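You operate a simulated robot arm through the tools that you are given. There is no shell and no other tool. Be economical: measure what you need, move in short steps, check, and stop when the job is done.

The job below is to be done with a simulated robot arm. You get a single attempt, and the scene is never put back.

TASK
Open the green flap.

Only the result counts: the job must be done as asked and must still hold three seconds after the hand-in. Knocking over, shifting, dropping, spilling or breaking anything else fails it.

THE ROBOT
A 7-joint arm with a two-finger parallel gripper, fixed in place. Base frame: the origin is at the foot of the arm, x ahead of it, y to its left, z up. Units: mm, rad, N and s.
Its first joint turns from -1.152 to 1.152 rad. Payload 1.57 kg.
The TCP is the grasp point between the finger pads, 30 mm short of the fingertips. In the tool frame z runs along the fingers and y along their closing line. The gripper opens to 110 mm. The fingers are 24 mm wide and 12 mm thick; the gripper's body (48 by 112 mm) begins 78 mm behind the TCP.
Orientation is told as [roll, pitch, yaw] about the base's x, y, z axes, in that order, counted from this pose: with the fingers straight down and closing along the base's y, the tool's x points along the base's -x, its y along +y and its z along -z.

THE INTERFACE
- The arm moves only by the tool servo_tool. Its argument "moves" is a list that holds one entry, the list of rows, each a list of 7 numbers: the shift along the base's x, y, z in mm, then the turn, a rotation vector about the base's x, y, z in rad, then the finger opening in mm, from 0 to 110. In form: [[[x, y, z, rx, ry, rz, grip], ...]]. A call has 1 to 8 rows; each row shifts and turns the commanded pose from where the row before left it. Each row takes 0.2 s and may step no farther than 50 mm and 0.15 rad from the row before; otherwise, or with a gripper value out of range, the whole call is refused. Where a pose cannot be reached the arm comes as near as it can. A force on the tool above 40 N (or 10 N above the force at the start of the call, whichever is more), or a blocked arm, ends the call early, and 0.2 s more pass. Each finger travels about 108 mm/s and halts on what it meets, pressing with about 24 N; the grip force reading is that of the motor and also rises with nothing between the fingers. The clock runs only during rows and for 0.2 s after the last one: add rows that do not move to give the fingers time. It gives the time, the measured TCP pose, the force on the tool (base axes), the opening and the grip force at its end, in the units of the frame above (readings bear some noise).
- Cameras (640 x 400 px; columns grow to the right, rows downward): "scene" is fixed at [127.5, -364.9, 1410.7]; the picture's right is [0.96, -0.28, 0.00], its down [-0.13, -0.47, -0.87] and it looks along [0.24, 0.84, -0.48] (base axes); focal length 363 px, centre (320, 200). "wrist" rides on the gripper at [70, 16, -141] in the tool frame; the picture's right is [-0.23, 0.97, 0.00], its down [-0.85, -0.20, -0.48] and it looks along [-0.47, -0.11, 0.88] (tool axes); focal length 222 px, centre (320, 200). There is no depth. A picture from a camera that has moved, and an enlarged one, comes with that camera's place and axes in the base frame and with its lens. The place of the scene camera against the robot may be out by one fixed shift of up to 12 mm in any direction.
- camera(camera): a new picture of that camera. The clock stands still meanwhile.
- inspect(camera, box): a new picture of the part [left, top, right, bottom] of that camera's present view, enlarged. The clock stands still meanwhile.
- hand_in(): hands the job in; it is judged then, once.

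Go step by step. Nothing tells you positions but the pictures and the camera data: compare them with the known pose of the tool, close in by small moves and look again before you grip or let go. The budget is 90 turns and 36 pictures, counting those below and the enlarged ones. Unless the task says otherwise, let go and move clear before handing in, and close with one line.

The tools are called after "Call:" as a command line: name --argument value ..., lists and objects as JSON in quotes. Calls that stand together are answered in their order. servo_tool: Moves the arm, as the interface text tells. Its arguments: {"type":"object","properties":{"moves":{"type":"array"}},"required":["moves"]} The other tools are called the same way: camera (camera) takes a picture; inspect (camera, box) takes an enlarged picture of a part of a camera's view; hand_in () hands the job in.

At the start:

```text
clock: 0.0
position: [394.0, 241.2, 1190.2]
tool_rot: [-0.001, 0.0, 0.0]
ft_force: [0.3, -0.6, -0.4]
opening: 110.1
gripper_force: 0.2
```

scene: 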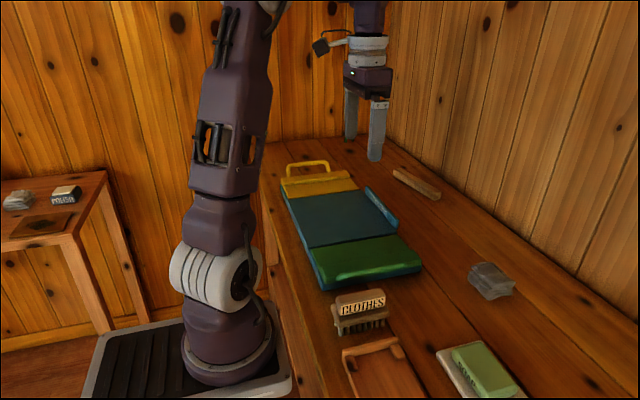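
wrist: 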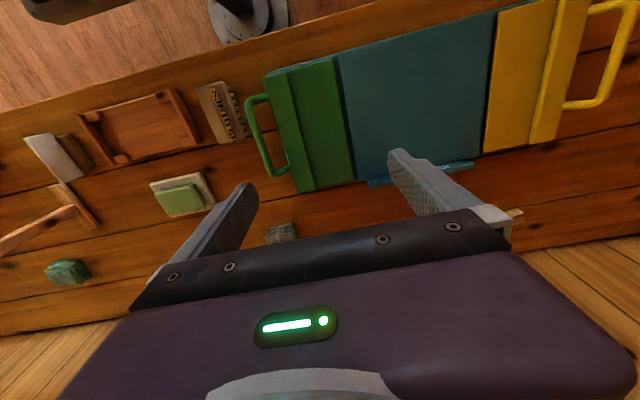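

I see a flat teal board with a green flap at its near end (with a handle in the wrist view) and a yellow flap at its far end. I'll enlarge both views to understand the hinge.

Call:
inspect --camera "scene" --box '[260, 140, 460, 300]'

Call:
inspect --camera "wrist" --box '[200, 0, 640, 240]'

```text
2.50 times, centred on (360, 220) of scene
camera zoom: at [127.5, -364.9, 1410.7], right [0.96, -0.28, 0.0], down [-0.13, -0.47, -0.87], along [0.24, 0.84, -0.48], focal length 908 px, centre (220, 150)
```

zoom: 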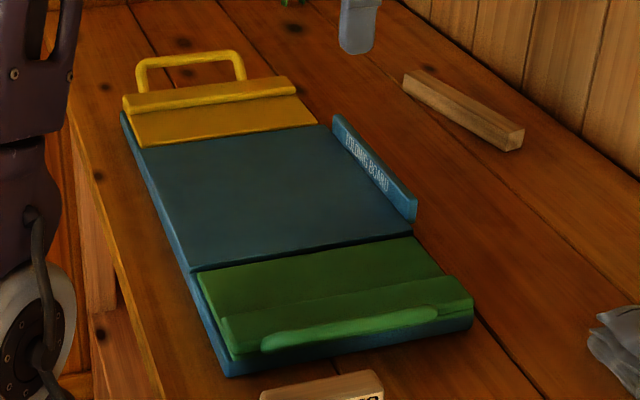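

```text
1.45 times, centred on (420, 120) of wrist
camera zoom: at [325.0, 256.4, 1329.2], right [0.23, 0.97, 0.0], down [0.85, -0.2, 0.48], along [0.47, -0.11, -0.88], focal length 323 px, centre (174, 316)
```

zoom: 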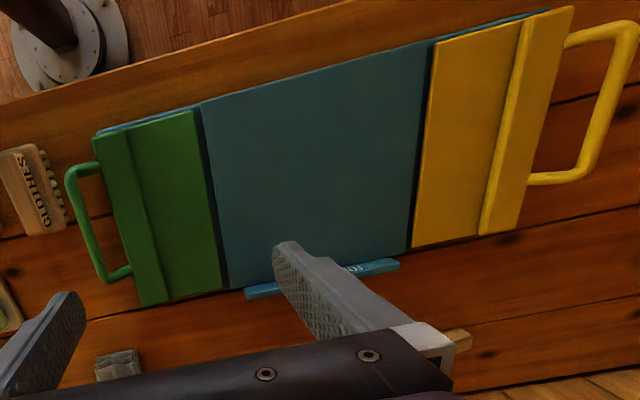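

The green flap seems to have its handle on the -y side, at about x 340–460, y 135, z 955, and hinges along the seam at y of about 282. I'll move above the handle and look again.

Call:
servo_tool --moves '[[[5, -26, -20, 0, 0, 0, 60], [5, -26, -20, 0, 0, 0, 60], [5, -26, -20, 0, 0, 0, 60], [5, -26, -20, 0, 0, 0, 60], [0, 0, 0, 0, 0, 0, 60]]]'

Call:
camera --camera "wrist"

Call:
camera --camera "scene"

```text
clock: 1.2
position: [415.7, 137.1, 1108.3]
tool_rot: [0.0, 0.0, 0.001]
ft_force: [-1.2, 0.5, -0.4]
opening: 60.1
gripper_force: 0.1
```

```text
31 pictures are left
camera wrist: at [346.4, 151.9, 1248.9], right [0.23, 0.97, 0.0], down [0.85, -0.2, 0.48], along [0.47, -0.11, -0.88], focal length 222 px, centre (320, 200)
```

wrist: 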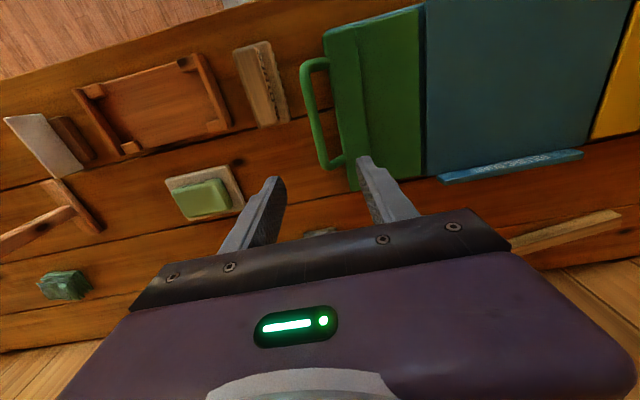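

```text
30 pictures are left
```

scene: 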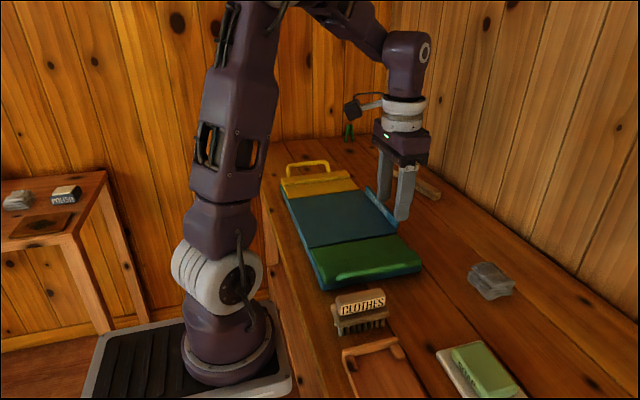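

Two wrist views put the handle bar at x 335–452, y of about 138 and z of about 955, with the plate top near 937. I'll narrow the fingers, come down partway and check.

Call:
servo_tool --moves '[[[-8, 1, -40, 0, 0, 0, 30], [-8, 1, -40, 0, 0, 0, 30], [0, 0, -28, 0, 0, 0, 30], [0, 0, 0, 0, 0, 0, 30]]]'

Call:
inspect --camera "wrist" --box '[220, 40, 480, 230]'

Call:
inspect --camera "scene" --box '[290, 160, 490, 300]'

```text
clock: 2.2
position: [400.1, 139.0, 1002.1]
tool_rot: [0.001, -0.001, 0.0]
ft_force: [0.3, -0.1, -0.5]
opening: 30.1
gripper_force: 0.0
```

```text
2.11 times, centred on (350, 135) of wrist
camera zoom: at [330.5, 154.5, 1140.7], right [0.23, 0.97, 0.0], down [0.85, -0.2, 0.48], along [0.47, -0.11, -0.88], focal length 468 px, centre (257, 337)
```

zoom: 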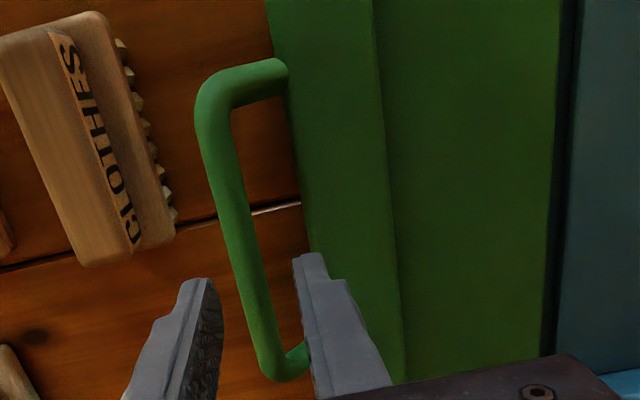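

```text
2.86 times, centred on (390, 230) of scene
camera zoom: at [127.5, -364.9, 1410.7], right [0.96, -0.28, 0.0], down [-0.13, -0.47, -0.87], along [0.24, 0.84, -0.48], focal length 1038 px, centre (120, 114)
```

zoom: 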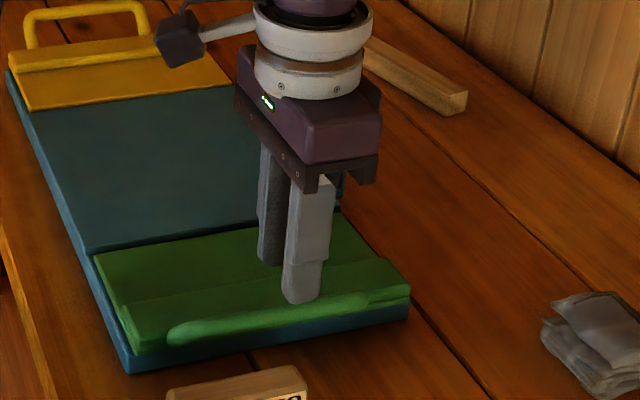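

The bar lies between the fingers at y of about 138. I'll narrow the opening to 24, come down to z of about 967 and look.

Call:
servo_tool --moves '[[[0, -1.5, -5, 0, 0, 0, 24], [0, 0, -10, 0, 0, 0, 24], [0, 0, -10, 0, 0, 0, 24], [0, 0, -10, 0, 0, 0, 24], [0, 0, 0, 0, 0, 0, 24]]]'

Call:
inspect --camera "wrist" --box '[220, 40, 480, 230]'

Call:
inspect --camera "scene" --box '[320, 200, 440, 290]'

```text
clock: 3.4
position: [398.6, 137.4, 965.9]
tool_rot: [0.001, -0.001, 0.0]
ft_force: [0.2, -0.8, 1.0]
opening: 23.9
gripper_force: 0.1
```

```text
2.11 times, centred on (350, 135) of wrist
camera zoom: at [329.1, 153.0, 1106.3], right [0.23, 0.97, 0.0], down [0.86, -0.2, 0.48], along [0.47, -0.11, -0.88], focal length 468 px, centre (257, 337)
```

zoom: 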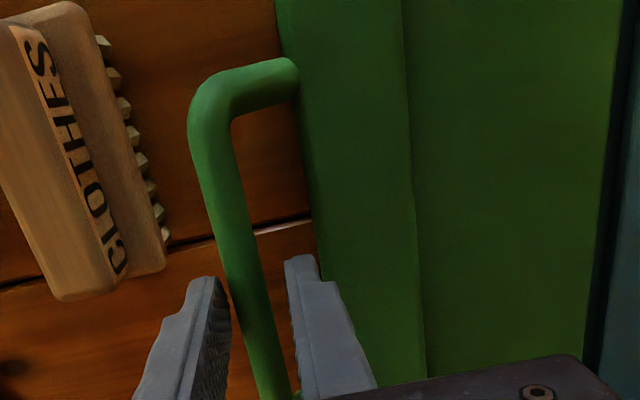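

```text
4.44 times, centred on (380, 245) of scene
camera zoom: at [127.5, -364.9, 1410.7], right [0.96, -0.28, 0.0], down [-0.13, -0.47, -0.87], along [0.24, 0.84, -0.48], focal length 1615 px, centre (53, 0)
```

zoom: 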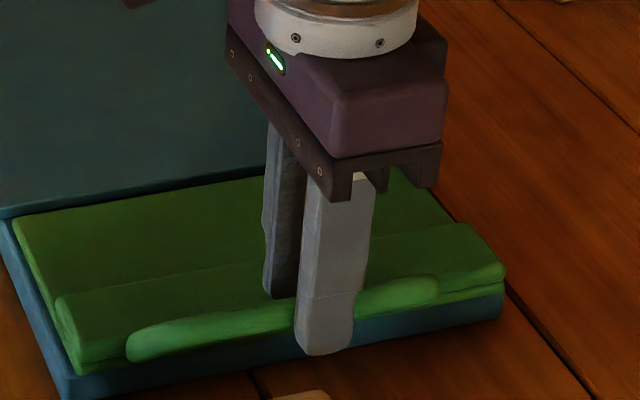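

The fingers straddle the bar, and their tips are below it. I'll close on it.

Call:
servo_tool --moves '[[[0, 0, 0, 0, 0, 0, 5], [0, 0, 0, 0, 0, 0, 5], [0, 0, 0, 0, 0, 0, 5]]]'

```text
clock: 4.2
position: [398.0, 135.3, 965.8]
tool_rot: [-0.003, 0.0, -0.003]
ft_force: [3.9, -22.9, 5.2]
opening: 13.3
gripper_force: 29.9
```

The bar is gripped (13 mm). I'll try a small arc about the assumed hinge (y 280, z 930) and watch the force.

Call:
servo_tool --moves '[[[0, -1, 0, 0, 0, 0, 5], [0, 2, 7.2, -0.05, 0, 0, 5], [0, 2.3, 7.1, -0.05, 0, 0, 5], [0, 0, 0, 0, 0, 0, 5]]]'

Call:
inspect --camera "scene" --box '[290, 160, 490, 300]'

```text
clock: 5.2
position: [398.4, 141.4, 980.5]
tool_rot: [-0.098, 0.001, 0.0]
ft_force: [-0.6, -2.8, 0.4]
opening: 13.5
gripper_force: 30.5
```

```text
2.86 times, centred on (390, 230) of scene
camera zoom: at [127.5, -365.0, 1410.7], right [0.96, -0.28, 0.0], down [-0.13, -0.47, -0.87], along [0.24, 0.84, -0.48], focal length 1038 px, centre (120, 114)
```

zoom: 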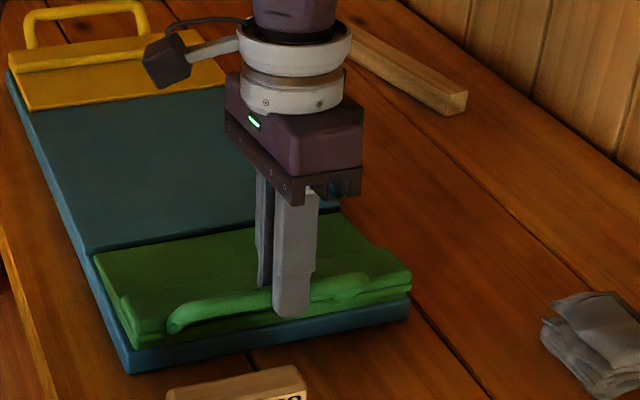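

The force is low and the flap is following. I'll continue along the arc.

Call:
servo_tool --moves '[[[0, 5.7, 13.8, -0.1, 0, 0, 5], [0, 7.1, 13.2, -0.1, 0, 0, 5], [0, 8.3, 12.4, -0.1, 0, 0, 5], [0, 9.6, 11.5, -0.1, 0, 0, 5], [0, 0, 0, 0, 0, 0, 5]]]'

Call:
inspect --camera "scene" --box '[290, 140, 490, 280]'

```text
clock: 6.0
position: [398.7, 167.2, 1016.9]
tool_rot: [-0.385, -0.004, 0.009]
ft_force: [0.0, 5.5, -5.2]
opening: 13.6
gripper_force: 30.1
stopped in row 4: the force on the tool passed its limit (the readings are from after the stop); the commanded pose is now the measured one
```

```text
2.86 times, centred on (390, 210) of scene
camera zoom: at [127.6, -364.8, 1410.8], right [0.96, -0.28, 0.0], down [-0.13, -0.47, -0.87], along [0.24, 0.84, -0.48], focal length 1038 px, centre (120, 171)
```

zoom: 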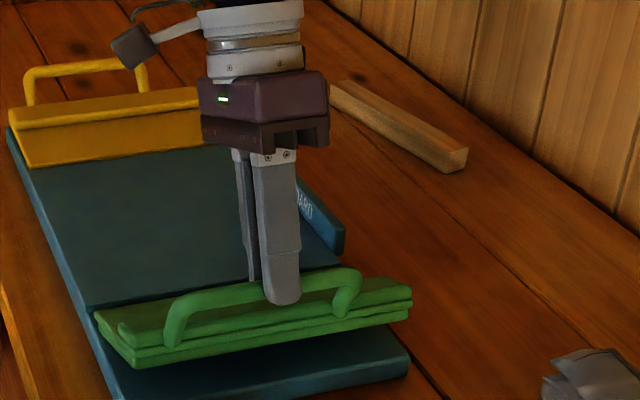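

The flap is lifting about the seam. The arc so far fits a hinge at y 275, z 915, so I'll carry on more finely with that.

Call:
servo_tool --moves '[[[0, 5.2, 5.3, -0.05, 0, 0, 5], [0, 5.5, 5.0, -0.05, 0, 0, 5], [0, 5.7, 4.7, -0.05, 0, 0, 5], [0, 5.9, 4.4, -0.05, 0, 0, 5], [0, 6.2, 4.1, -0.05, 0, 0, 5], [0, 6.4, 3.9, -0.05, 0, 0, 5], [0, 6.5, 3.5, -0.05, 0, 0, 5], [0, 6.7, 3.1, -0.05, 0, 0, 5]]]'

```text
clock: 7.8
position: [398.1, 215.5, 1051.9]
tool_rot: [-0.787, -0.003, 0.003]
ft_force: [5.9, 8.1, -13.9]
opening: 13.4
gripper_force: 29.4
```

It moves well, with a slight upward excess in the pull. I'll continue and trim z a little.

Call:
servo_tool --moves '[[[0, 6.9, 1.3, -0.05, 0, 0, 5], [0, 7, 2.2, -0.05, 0, 0, 5], [0, 7.1, 1.9, -0.05, 0, 0, 5], [0, 7.2, 1.5, -0.05, 0, 0, 5], [0, 7.3, 1.2, -0.05, 0, 0, 5], [0, 7.3, 0.8, -0.05, 0, 0, 5], [0, 7.4, 0.5, -0.05, 0, 0, 5], [0, 7.5, 0.1, -0.05, 0, 0, 5]]]'

Call:
camera --camera "scene"

```text
clock: 9.2
position: [398.6, 248.5, 1062.1]
tool_rot: [-1.071, 0.009, 0.0]
ft_force: [-8.8, -3.5, 5.2]
opening: 13.7
gripper_force: 30.2
out of reach, approached as far as the arm can: row 6
stopped in row 6: the force on the tool passed its limit (the readings are from after the stop); the commanded pose is now the measured one
```

```text
23 pictures are left
```

scene: 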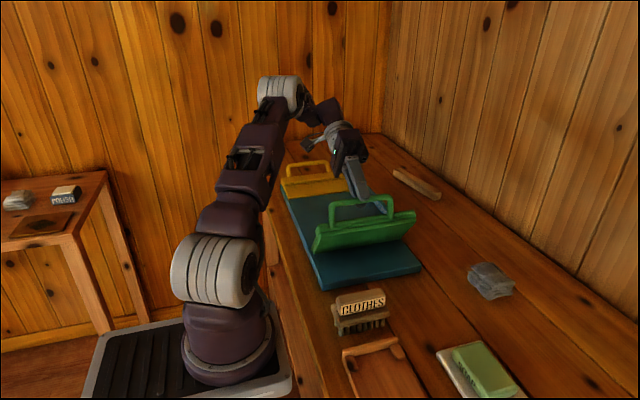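

The flap is about 60° up, and the wrist can't tilt further. I'll keep the grip and translate along the arc without turning, letting the bar roll in the pads.

Call:
servo_tool --moves '[[[0, 7.4, 0.9, 0, 0, 0, 5], [0, 7.4, 0.6, 0, 0, 0, 5], [0, 7.5, 0.2, 0, 0, 0, 5], [0, 7.5, -0.2, 0, 0, 0, 5], [0, 0, 0, 0, 0, 0, 5]]]'

Call:
inspect --camera "scene" --box '[270, 120, 470, 280]'

```text
clock: 10.4
position: [398.8, 253.8, 1064.2]
tool_rot: [-1.072, 0.004, -0.001]
ft_force: [-4.0, -13.1, 34.1]
opening: 13.3
gripper_force: 30.3
out of reach, approached as far as the arm can: row 2, 3, 4
```

```text
2.50 times, centred on (370, 200) of scene
camera zoom: at [127.0, -365.5, 1410.6], right [0.96, -0.28, 0.0], down [-0.13, -0.47, -0.87], along [0.24, 0.84, -0.48], focal length 908 px, centre (195, 200)
```

zoom: 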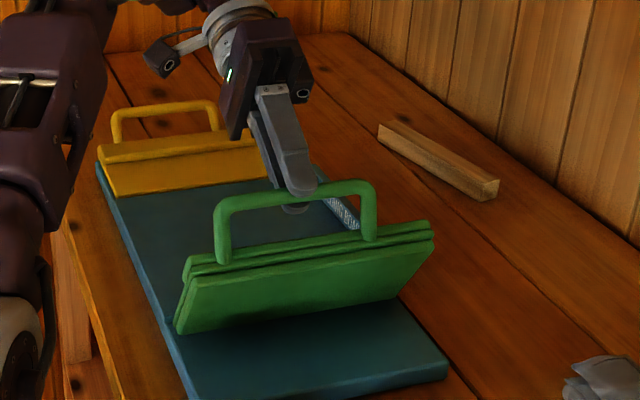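

The arm's reach limits this tilt. I'll untilt the tool a bit at a time (the bar can roll in the grip) to get reach back.

Call:
servo_tool --moves '[[[0, 0, 0, 0.06, 0, 0, 5], [0, 0, 0, 0.06, 0, 0, 5], [0, 0, 0, 0.06, 0, 0, 5], [0, 0, 0, 0, 0, 0, 5]]]'

```text
clock: 10.9
position: [398.6, 252.7, 1066.0]
tool_rot: [-0.998, 0.006, 0.001]
ft_force: [-3.8, -1.1, 6.0]
opening: 13.5
gripper_force: 30.6
stopped in row 2: the force on the tool passed its limit (the readings are from after the stop); the commanded pose is now the measured one
```

The tool has untilted slightly. I'll advance along the arc in small steps that combine travel and untilting.

Call:
servo_tool --moves '[[[0, 4, 0.4, 0.03, 0, 0, 5], [0, 4, 0.3, 0.03, 0, 0, 5], [0, 4, 0.2, 0.03, 0, 0, 5], [0, 4, 0.1, 0.03, 0, 0, 5], [0, 0, 0, 0, 0, 0, 5]]]'

```text
clock: 11.6
position: [398.5, 260.0, 1069.0]
tool_rot: [-0.945, 0.005, -0.004]
ft_force: [-5.1, -1.6, 7.3]
opening: 13.5
gripper_force: 29.9
stopped in row 3: the force on the tool passed its limit (the readings are from after the stop); the commanded pose is now the measured one
```

A refit of the path puts the hinge at y 291, z 902, with radius 165 to the bar. I'll continue along that corrected path.

Call:
servo_tool --moves '[[[0, 3.9, 0.9, 0.025, 0, 0, 5], [0, 3.9, 0.9, 0.025, 0, 0, 5], [0, 3.9, 0.9, 0.025, 0, 0, 5], [0, 3.9, 0.9, 0.025, 0, 0, 5], [0, 4, 0.6, 0.025, 0, 0, 5], [0, 4, 0.6, 0.025, 0, 0, 5], [0, 4, 0.5, 0.025, 0, 0, 5], [0, 4, 0.5, 0.025, 0, 0, 5]]]'

Call:
inspect --camera "scene" --box '[270, 120, 470, 280]'

```text
clock: 12.7
position: [398.4, 276.1, 1076.2]
tool_rot: [-0.84, 0.004, -0.007]
ft_force: [-2.0, -0.3, 4.2]
opening: 13.7
gripper_force: 30.0
stopped in row 5: the force on the tool passed its limit (the readings are from after the stop); the commanded pose is now the measured one
```

```text
2.50 times, centred on (370, 200) of scene
camera zoom: at [127.4, -364.9, 1410.7], right [0.96, -0.28, 0.0], down [-0.13, -0.47, -0.87], along [0.24, 0.84, -0.48], focal length 908 px, centre (195, 200)
```

zoom: 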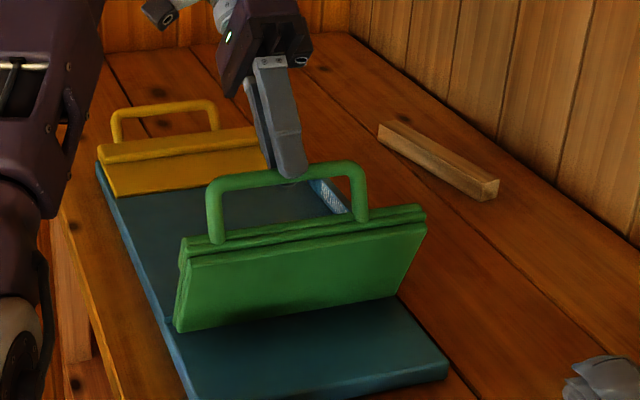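

The flap is about 65–70° up, with the bar near the fingertips. I'll loosen to a cage so the outer finger still holds the bar, slide deeper and untilt around it.

Call:
servo_tool --moves '[[[0, 0, 0, 0, 0, 0, 22], [0, 0, 0, 0, 0, 0, 22], [0, -3, -2.7, 0, 0, 0, 22], [0, -3, -2.7, 0, 0, 0, 22], [0, -0.6, 0.5, 0.1, 0, 0, 22], [0, -0.6, 0.5, 0.1, 0, 0, 22], [0, -0.6, 0.5, 0.1, 0, 0, 22], [0, 0, 0, 0, 0, 0, 22]]]'

Call:
inspect --camera "scene" --box '[270, 120, 470, 280]'

Call:
camera --camera "wrist"

```text
clock: 14.5
position: [400.0, 267.9, 1071.0]
tool_rot: [-0.537, 0.003, -0.007]
ft_force: [0.3, 1.9, -0.3]
opening: 22.0
gripper_force: 0.0
```

```text
2.50 times, centred on (370, 200) of scene
camera zoom: at [127.5, -364.9, 1410.7], right [0.96, -0.28, 0.0], down [-0.13, -0.47, -0.87], along [0.24, 0.84, -0.48], focal length 908 px, centre (195, 200)
```

zoom: 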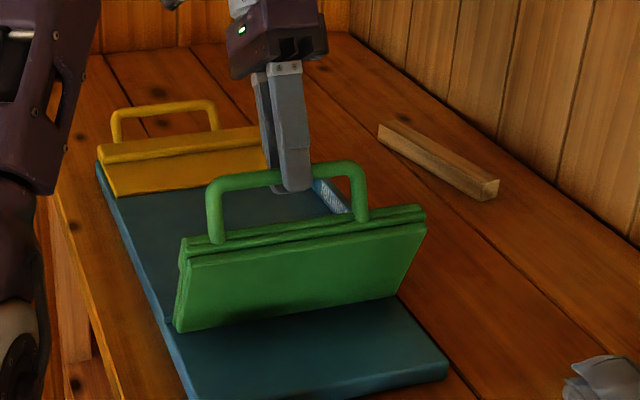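

```text
19 pictures are left
camera wrist: at [331.8, 354.6, 1183.9], right [0.23, 0.83, -0.5], down [0.86, 0.07, 0.51], along [0.46, -0.55, -0.7], focal length 222 px, centre (320, 200)
```

wrist: 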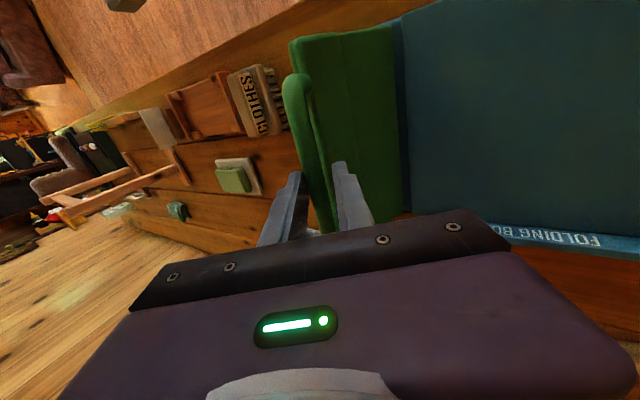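

The cage holds and the force is near zero. Next I'll push the bar in +y along the arc with the outer finger, untilting as it goes.

Call:
servo_tool --moves '[[[0, 8, 0.8, 0.04, 0, 0, 22], [0, 8, 0.6, 0.04, 0, 0, 22], [0, 8, 0.4, 0.04, 0, 0, 22], [0, 8, 0.2, 0.04, 0, 0, 22], [0, 8, 0, 0.04, 0, 0, 22], [0, 8, -0.4, 0.04, 0, 0, 22], [0, 0, 0, 0, 0, 0, 22]]]'

Call:
inspect --camera "scene" --box '[270, 120, 470, 280]'

```text
clock: 16.1
position: [399.6, 316.2, 1073.0]
tool_rot: [-0.299, 0.006, -0.008]
ft_force: [0.0, -1.2, -0.3]
opening: 22.6
gripper_force: 0.3
```

```text
2.50 times, centred on (370, 200) of scene
camera zoom: at [127.5, -364.9, 1410.7], right [0.96, -0.28, 0.0], down [-0.13, -0.47, -0.87], along [0.24, 0.84, -0.48], focal length 908 px, centre (195, 200)
```

zoom: 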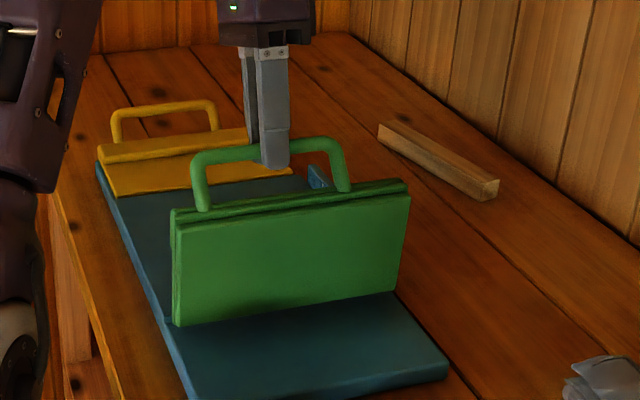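

It works; the flap is near 80–85°. I'll continue past vertical.

Call:
servo_tool --moves '[[[0, 8, -1.2, 0.04, 0, 0, 22], [0, 8, -1.6, 0.04, 0, 0, 22], [0, 8, -2, 0.04, 0, 0, 22], [0, 8, -2.5, 0.04, 0, 0, 22], [0, 8, -3, 0.04, 0, 0, 22], [0, 8, -3.4, 0.04, 0, 0, 22], [0, 0, 0, 0, 0, 0, 22]]]'

Call:
inspect --camera "scene" --box '[270, 120, 470, 280]'

Call:
camera --camera "wrist"

```text
clock: 17.7
position: [400.3, 364.3, 1059.9]
tool_rot: [-0.057, 0.008, -0.003]
ft_force: [1.0, -0.6, -0.8]
opening: 22.4
gripper_force: 0.0
```

```text
2.50 times, centred on (370, 200) of scene
camera zoom: at [127.5, -364.9, 1410.7], right [0.96, -0.28, 0.0], down [-0.13, -0.47, -0.87], along [0.24, 0.84, -0.48], focal length 908 px, centre (195, 200)
```

zoom: 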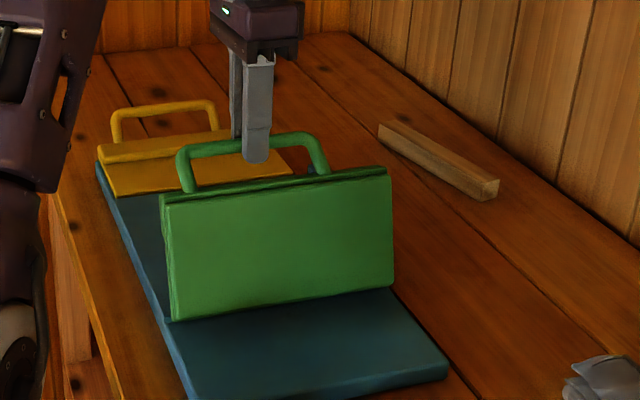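

```text
16 pictures are left
camera wrist: at [331.6, 388.4, 1198.8], right [0.23, 0.97, -0.06], down [0.86, -0.17, 0.48], along [0.46, -0.16, -0.87], focal length 222 px, centre (320, 200)
```

wrist: 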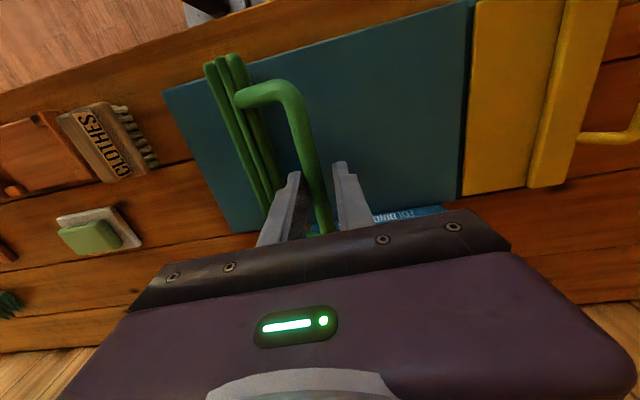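

The flap is just past vertical, at about 95–100°. I'll go on, with the cage guarding it against a sudden fall.

Call:
servo_tool --moves '[[[0, 8.7, -4.4, 0, 0, 0, 22], [0, 8.6, -5.1, 0, 0, 0, 22], [0, 8.2, -5.6, 0, 0, 0, 22], [0, 7.8, -5.9, 0, 0, 0, 22], [0, 7.4, -6.5, 0, 0, 0, 22], [0, 0, 0, 0, 0, 0, 22]]]'

Call:
inspect --camera "scene" --box '[270, 120, 470, 280]'

Call:
camera --camera "wrist"

```text
clock: 19.1
position: [400.3, 402.1, 1031.7]
tool_rot: [-0.063, 0.004, -0.006]
ft_force: [7.6, -30.2, 14.4]
opening: 48.7
gripper_force: 15.7
```

```text
2.50 times, centred on (370, 200) of scene
camera zoom: at [127.5, -366.0, 1410.4], right [0.96, -0.28, 0.0], down [-0.13, -0.47, -0.87], along [0.24, 0.84, -0.48], focal length 908 px, centre (195, 200)
```

zoom: 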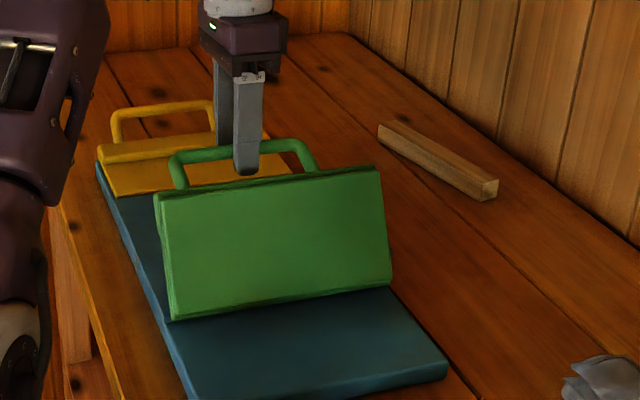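

```text
14 pictures are left
camera wrist: at [332.2, 427.9, 1172.0], right [0.23, 0.97, -0.06], down [0.86, -0.17, 0.49], along [0.46, -0.17, -0.87], focal length 222 px, centre (320, 200)
```

wrist: 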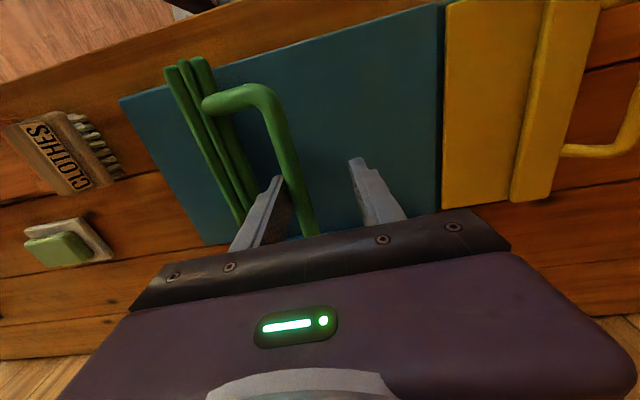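

The outer finger has been pushed back (opening 48.7) with 30 N, so the flap is at its stop, past vertical. I'll relieve the pressure by opening slightly, then lift straight out.

Call:
servo_tool --moves '[[[0, 0, 0, 0, 0, 0, 54], [0, 0, 0, 0, 0, 0, 54], [0, 0, 0, 0, 0, 0, 54]]]'

```text
clock: 19.9
position: [399.0, 406.7, 1032.3]
tool_rot: [-0.058, 0.007, -0.003]
ft_force: [-1.5, -2.9, 0.0]
opening: 57.1
gripper_force: 1.4
```

The force is nearly gone. I'll lift out vertically.

Call:
servo_tool --moves '[[[0, -1, 0, 0, 0, 0, 60], [0, 0, 10, 0, 0, 0, 60], [0, 0, 15, 0, 0, 0, 60], [0, 0, 20, 0, 0, 0, 60], [0, 0, 30, 0, 0, 0, 60], [0, 0, 40, 0, 0, 0, 60], [0, 0, 40, 0, 0, 0, 60]]]'

Call:
camera --camera "scene"

```text
clock: 21.5
position: [400.2, 403.7, 1166.7]
tool_rot: [-0.058, 0.007, -0.003]
ft_force: [-0.2, 0.1, -0.1]
opening: 59.9
gripper_force: 0.0
out of reach, approached as far as the arm can: row 7
```

```text
13 pictures are left
```

scene: 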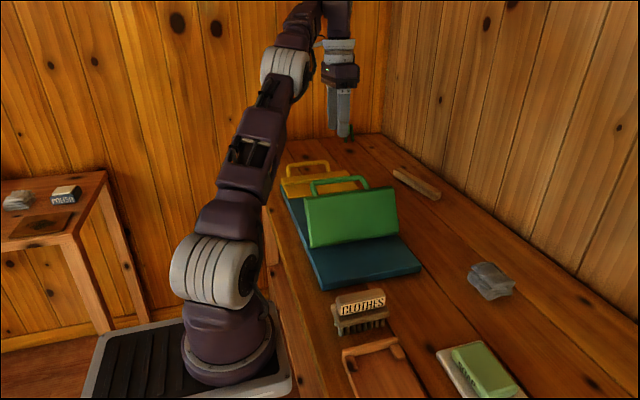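

The gripper is clear and the flap stands open past vertical. I'll wait a moment and check that it stays there.

Call:
servo_tool --moves '[[[0, 0, 0, 0, 0, 0, 60], [0, 0, 0, 0, 0, 0, 60], [0, 0, 0, 0, 0, 0, 60], [0, 0, 0, 0, 0, 0, 60], [0, 0, 0, 0, 0, 0, 60], [0, 0, 0, 0, 0, 0, 60], [0, 0, 0, 0, 0, 0, 60], [0, 0, 0, 0, 0, 0, 60]]]'

Call:
inspect --camera "scene" --box '[270, 120, 470, 280]'

```text
clock: 23.3
position: [399.2, 404.5, 1168.5]
tool_rot: [-0.059, 0.006, -0.004]
ft_force: [0.0, 0.2, 0.5]
opening: 60.1
gripper_force: 0.1
```

```text
2.50 times, centred on (370, 200) of scene
camera zoom: at [127.5, -364.9, 1410.7], right [0.96, -0.28, 0.0], down [-0.13, -0.47, -0.87], along [0.24, 0.84, -0.48], focal length 908 px, centre (195, 200)
```

zoom: 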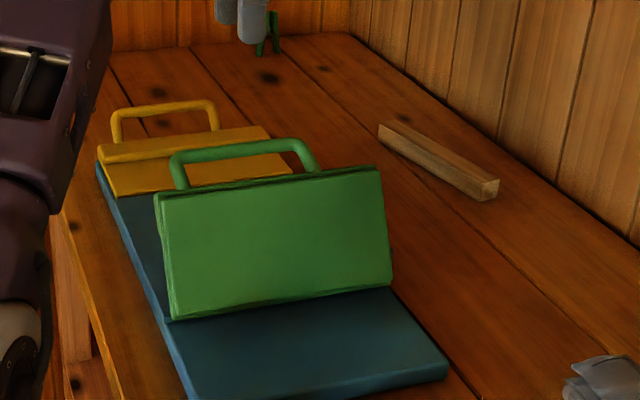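

The flap is steady at its stop, nothing else has moved, and the arm is clear. I'm handing in.

Call:
hand_in

```text
The job is handed in.
```

The green flap is open: it stands at its stop, just past vertical, held there on its own for about two seconds before the hand-in, and nothing else in view was disturbed.
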